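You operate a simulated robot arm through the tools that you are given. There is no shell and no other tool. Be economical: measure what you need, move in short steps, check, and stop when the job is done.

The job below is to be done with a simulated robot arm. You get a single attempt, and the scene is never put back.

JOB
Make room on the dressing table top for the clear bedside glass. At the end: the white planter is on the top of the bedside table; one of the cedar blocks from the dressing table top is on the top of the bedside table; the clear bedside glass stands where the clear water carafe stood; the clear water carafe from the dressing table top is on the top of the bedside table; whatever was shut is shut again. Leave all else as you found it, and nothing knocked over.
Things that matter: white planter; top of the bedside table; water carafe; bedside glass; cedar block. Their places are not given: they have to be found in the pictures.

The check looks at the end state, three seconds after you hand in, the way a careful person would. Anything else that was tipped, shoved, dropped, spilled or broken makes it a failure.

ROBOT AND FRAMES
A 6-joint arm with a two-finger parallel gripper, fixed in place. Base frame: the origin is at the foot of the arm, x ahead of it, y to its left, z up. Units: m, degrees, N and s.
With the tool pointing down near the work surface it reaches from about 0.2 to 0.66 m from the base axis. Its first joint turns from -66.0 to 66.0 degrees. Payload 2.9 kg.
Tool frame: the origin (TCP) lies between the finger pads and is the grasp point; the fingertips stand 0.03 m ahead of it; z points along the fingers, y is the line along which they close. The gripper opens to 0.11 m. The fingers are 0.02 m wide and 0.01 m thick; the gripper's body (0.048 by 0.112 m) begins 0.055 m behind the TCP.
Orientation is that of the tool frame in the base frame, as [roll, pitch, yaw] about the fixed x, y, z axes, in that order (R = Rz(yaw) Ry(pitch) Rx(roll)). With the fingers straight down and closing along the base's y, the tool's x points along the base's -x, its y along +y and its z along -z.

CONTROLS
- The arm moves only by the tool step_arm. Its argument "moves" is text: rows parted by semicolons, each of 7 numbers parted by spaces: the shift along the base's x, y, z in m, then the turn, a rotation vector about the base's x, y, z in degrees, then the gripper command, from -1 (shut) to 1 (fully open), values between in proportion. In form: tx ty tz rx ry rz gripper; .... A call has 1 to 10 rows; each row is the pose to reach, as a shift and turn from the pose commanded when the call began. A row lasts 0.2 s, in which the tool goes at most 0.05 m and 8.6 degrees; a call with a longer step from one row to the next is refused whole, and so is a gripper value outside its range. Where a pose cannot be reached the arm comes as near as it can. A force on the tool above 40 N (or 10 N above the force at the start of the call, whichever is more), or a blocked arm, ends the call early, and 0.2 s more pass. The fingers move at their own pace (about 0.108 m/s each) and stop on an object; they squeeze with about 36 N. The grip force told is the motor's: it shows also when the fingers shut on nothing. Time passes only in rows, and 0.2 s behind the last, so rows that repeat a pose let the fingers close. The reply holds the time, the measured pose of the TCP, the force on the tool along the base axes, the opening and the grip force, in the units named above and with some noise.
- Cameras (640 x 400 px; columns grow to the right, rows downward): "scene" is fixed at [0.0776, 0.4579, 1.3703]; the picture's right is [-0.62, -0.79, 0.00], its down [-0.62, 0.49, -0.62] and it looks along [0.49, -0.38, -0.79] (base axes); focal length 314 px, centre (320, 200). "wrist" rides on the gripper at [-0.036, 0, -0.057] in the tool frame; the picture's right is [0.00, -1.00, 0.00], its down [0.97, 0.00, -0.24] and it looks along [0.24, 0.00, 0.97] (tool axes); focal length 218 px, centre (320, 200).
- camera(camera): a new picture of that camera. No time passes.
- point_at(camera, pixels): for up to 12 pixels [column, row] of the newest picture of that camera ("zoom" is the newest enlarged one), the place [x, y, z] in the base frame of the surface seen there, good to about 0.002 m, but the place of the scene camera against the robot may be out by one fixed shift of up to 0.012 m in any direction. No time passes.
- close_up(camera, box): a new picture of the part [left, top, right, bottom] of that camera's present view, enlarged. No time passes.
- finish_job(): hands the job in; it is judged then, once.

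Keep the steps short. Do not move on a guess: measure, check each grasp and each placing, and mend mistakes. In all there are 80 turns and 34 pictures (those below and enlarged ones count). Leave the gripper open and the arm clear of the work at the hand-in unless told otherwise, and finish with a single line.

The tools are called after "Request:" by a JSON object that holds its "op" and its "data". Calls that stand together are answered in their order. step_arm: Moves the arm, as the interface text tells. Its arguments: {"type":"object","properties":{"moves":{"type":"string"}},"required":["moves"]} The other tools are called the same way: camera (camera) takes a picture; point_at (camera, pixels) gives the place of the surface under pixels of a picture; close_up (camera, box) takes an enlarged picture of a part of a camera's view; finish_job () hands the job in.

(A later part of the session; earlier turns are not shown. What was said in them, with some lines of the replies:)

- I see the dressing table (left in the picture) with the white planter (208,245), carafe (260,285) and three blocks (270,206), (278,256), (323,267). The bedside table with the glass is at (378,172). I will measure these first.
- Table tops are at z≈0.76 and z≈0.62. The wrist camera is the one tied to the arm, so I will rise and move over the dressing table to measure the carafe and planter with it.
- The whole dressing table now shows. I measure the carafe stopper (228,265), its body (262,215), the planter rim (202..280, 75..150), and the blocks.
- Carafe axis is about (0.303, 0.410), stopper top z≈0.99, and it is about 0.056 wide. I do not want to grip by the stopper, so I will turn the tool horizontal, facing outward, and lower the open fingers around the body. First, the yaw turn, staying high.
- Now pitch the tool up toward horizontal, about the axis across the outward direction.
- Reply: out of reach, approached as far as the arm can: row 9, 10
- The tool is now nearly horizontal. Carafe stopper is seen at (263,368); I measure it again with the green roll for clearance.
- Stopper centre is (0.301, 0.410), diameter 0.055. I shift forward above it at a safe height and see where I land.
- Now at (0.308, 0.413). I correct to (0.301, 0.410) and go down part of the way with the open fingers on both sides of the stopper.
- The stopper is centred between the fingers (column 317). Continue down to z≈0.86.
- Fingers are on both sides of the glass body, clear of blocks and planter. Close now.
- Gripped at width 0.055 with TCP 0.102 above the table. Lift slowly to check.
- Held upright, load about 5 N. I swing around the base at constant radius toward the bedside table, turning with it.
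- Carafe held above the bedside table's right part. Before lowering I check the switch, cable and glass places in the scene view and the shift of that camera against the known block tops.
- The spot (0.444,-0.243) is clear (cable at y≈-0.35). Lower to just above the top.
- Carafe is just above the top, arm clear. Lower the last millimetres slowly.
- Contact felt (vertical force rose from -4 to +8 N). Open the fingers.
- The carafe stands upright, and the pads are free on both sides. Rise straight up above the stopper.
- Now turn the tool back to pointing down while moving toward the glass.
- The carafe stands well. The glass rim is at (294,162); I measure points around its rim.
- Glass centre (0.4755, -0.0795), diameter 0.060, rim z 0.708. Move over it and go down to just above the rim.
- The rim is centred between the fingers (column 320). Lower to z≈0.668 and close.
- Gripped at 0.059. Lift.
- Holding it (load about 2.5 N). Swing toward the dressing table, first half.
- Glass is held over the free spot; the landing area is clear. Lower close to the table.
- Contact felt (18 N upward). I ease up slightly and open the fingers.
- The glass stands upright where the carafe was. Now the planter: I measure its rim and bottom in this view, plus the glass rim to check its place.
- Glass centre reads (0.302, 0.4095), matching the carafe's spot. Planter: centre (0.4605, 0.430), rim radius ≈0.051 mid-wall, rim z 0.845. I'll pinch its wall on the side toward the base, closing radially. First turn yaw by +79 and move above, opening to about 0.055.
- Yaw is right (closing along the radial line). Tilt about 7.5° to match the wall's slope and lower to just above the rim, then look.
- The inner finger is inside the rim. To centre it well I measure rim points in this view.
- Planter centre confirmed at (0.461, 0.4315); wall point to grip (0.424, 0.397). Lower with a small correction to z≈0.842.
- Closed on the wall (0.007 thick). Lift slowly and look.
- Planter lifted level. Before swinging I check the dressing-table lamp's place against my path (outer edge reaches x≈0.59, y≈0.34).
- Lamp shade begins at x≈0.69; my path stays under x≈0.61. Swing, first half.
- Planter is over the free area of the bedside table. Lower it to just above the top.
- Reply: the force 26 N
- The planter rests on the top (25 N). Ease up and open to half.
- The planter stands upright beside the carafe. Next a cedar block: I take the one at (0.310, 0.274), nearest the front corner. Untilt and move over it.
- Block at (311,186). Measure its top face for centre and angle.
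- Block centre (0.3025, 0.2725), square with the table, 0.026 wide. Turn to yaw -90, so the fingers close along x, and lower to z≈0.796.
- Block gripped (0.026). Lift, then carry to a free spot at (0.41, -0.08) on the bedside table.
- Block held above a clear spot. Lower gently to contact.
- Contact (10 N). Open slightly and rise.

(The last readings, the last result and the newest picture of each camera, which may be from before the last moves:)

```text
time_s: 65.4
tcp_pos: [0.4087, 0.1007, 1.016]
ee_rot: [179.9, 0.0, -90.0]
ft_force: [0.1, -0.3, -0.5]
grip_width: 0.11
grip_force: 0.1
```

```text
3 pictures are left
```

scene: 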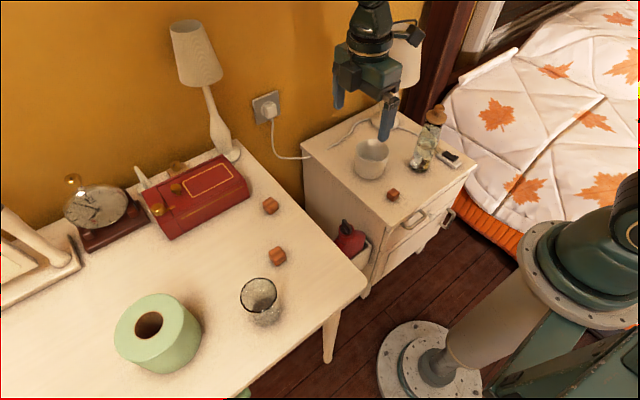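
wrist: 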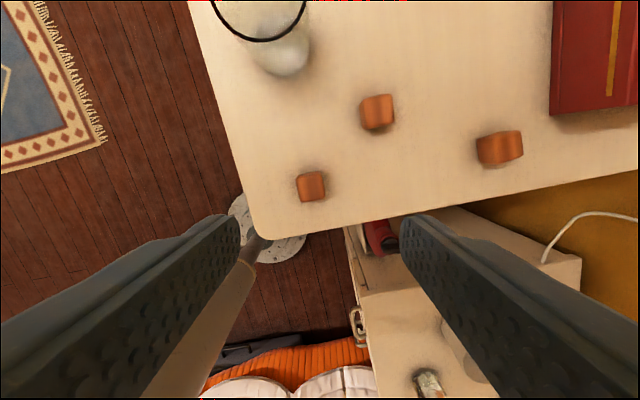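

The planter, carafe and one block all stand on the bedside table. The glass is in the carafe's old spot and everything else looks unmoved, with the drawers still shut. The gripper is open and clear, so I hand in.

Request:
{"op": "finish_job", "data": {}}

```text
The job is handed in.
```

The white planter, clear water carafe and one cedar block are on the bedside table, the clear bedside glass stands where the carafe stood, nothing was knocked over or left open, and the job is handed in.
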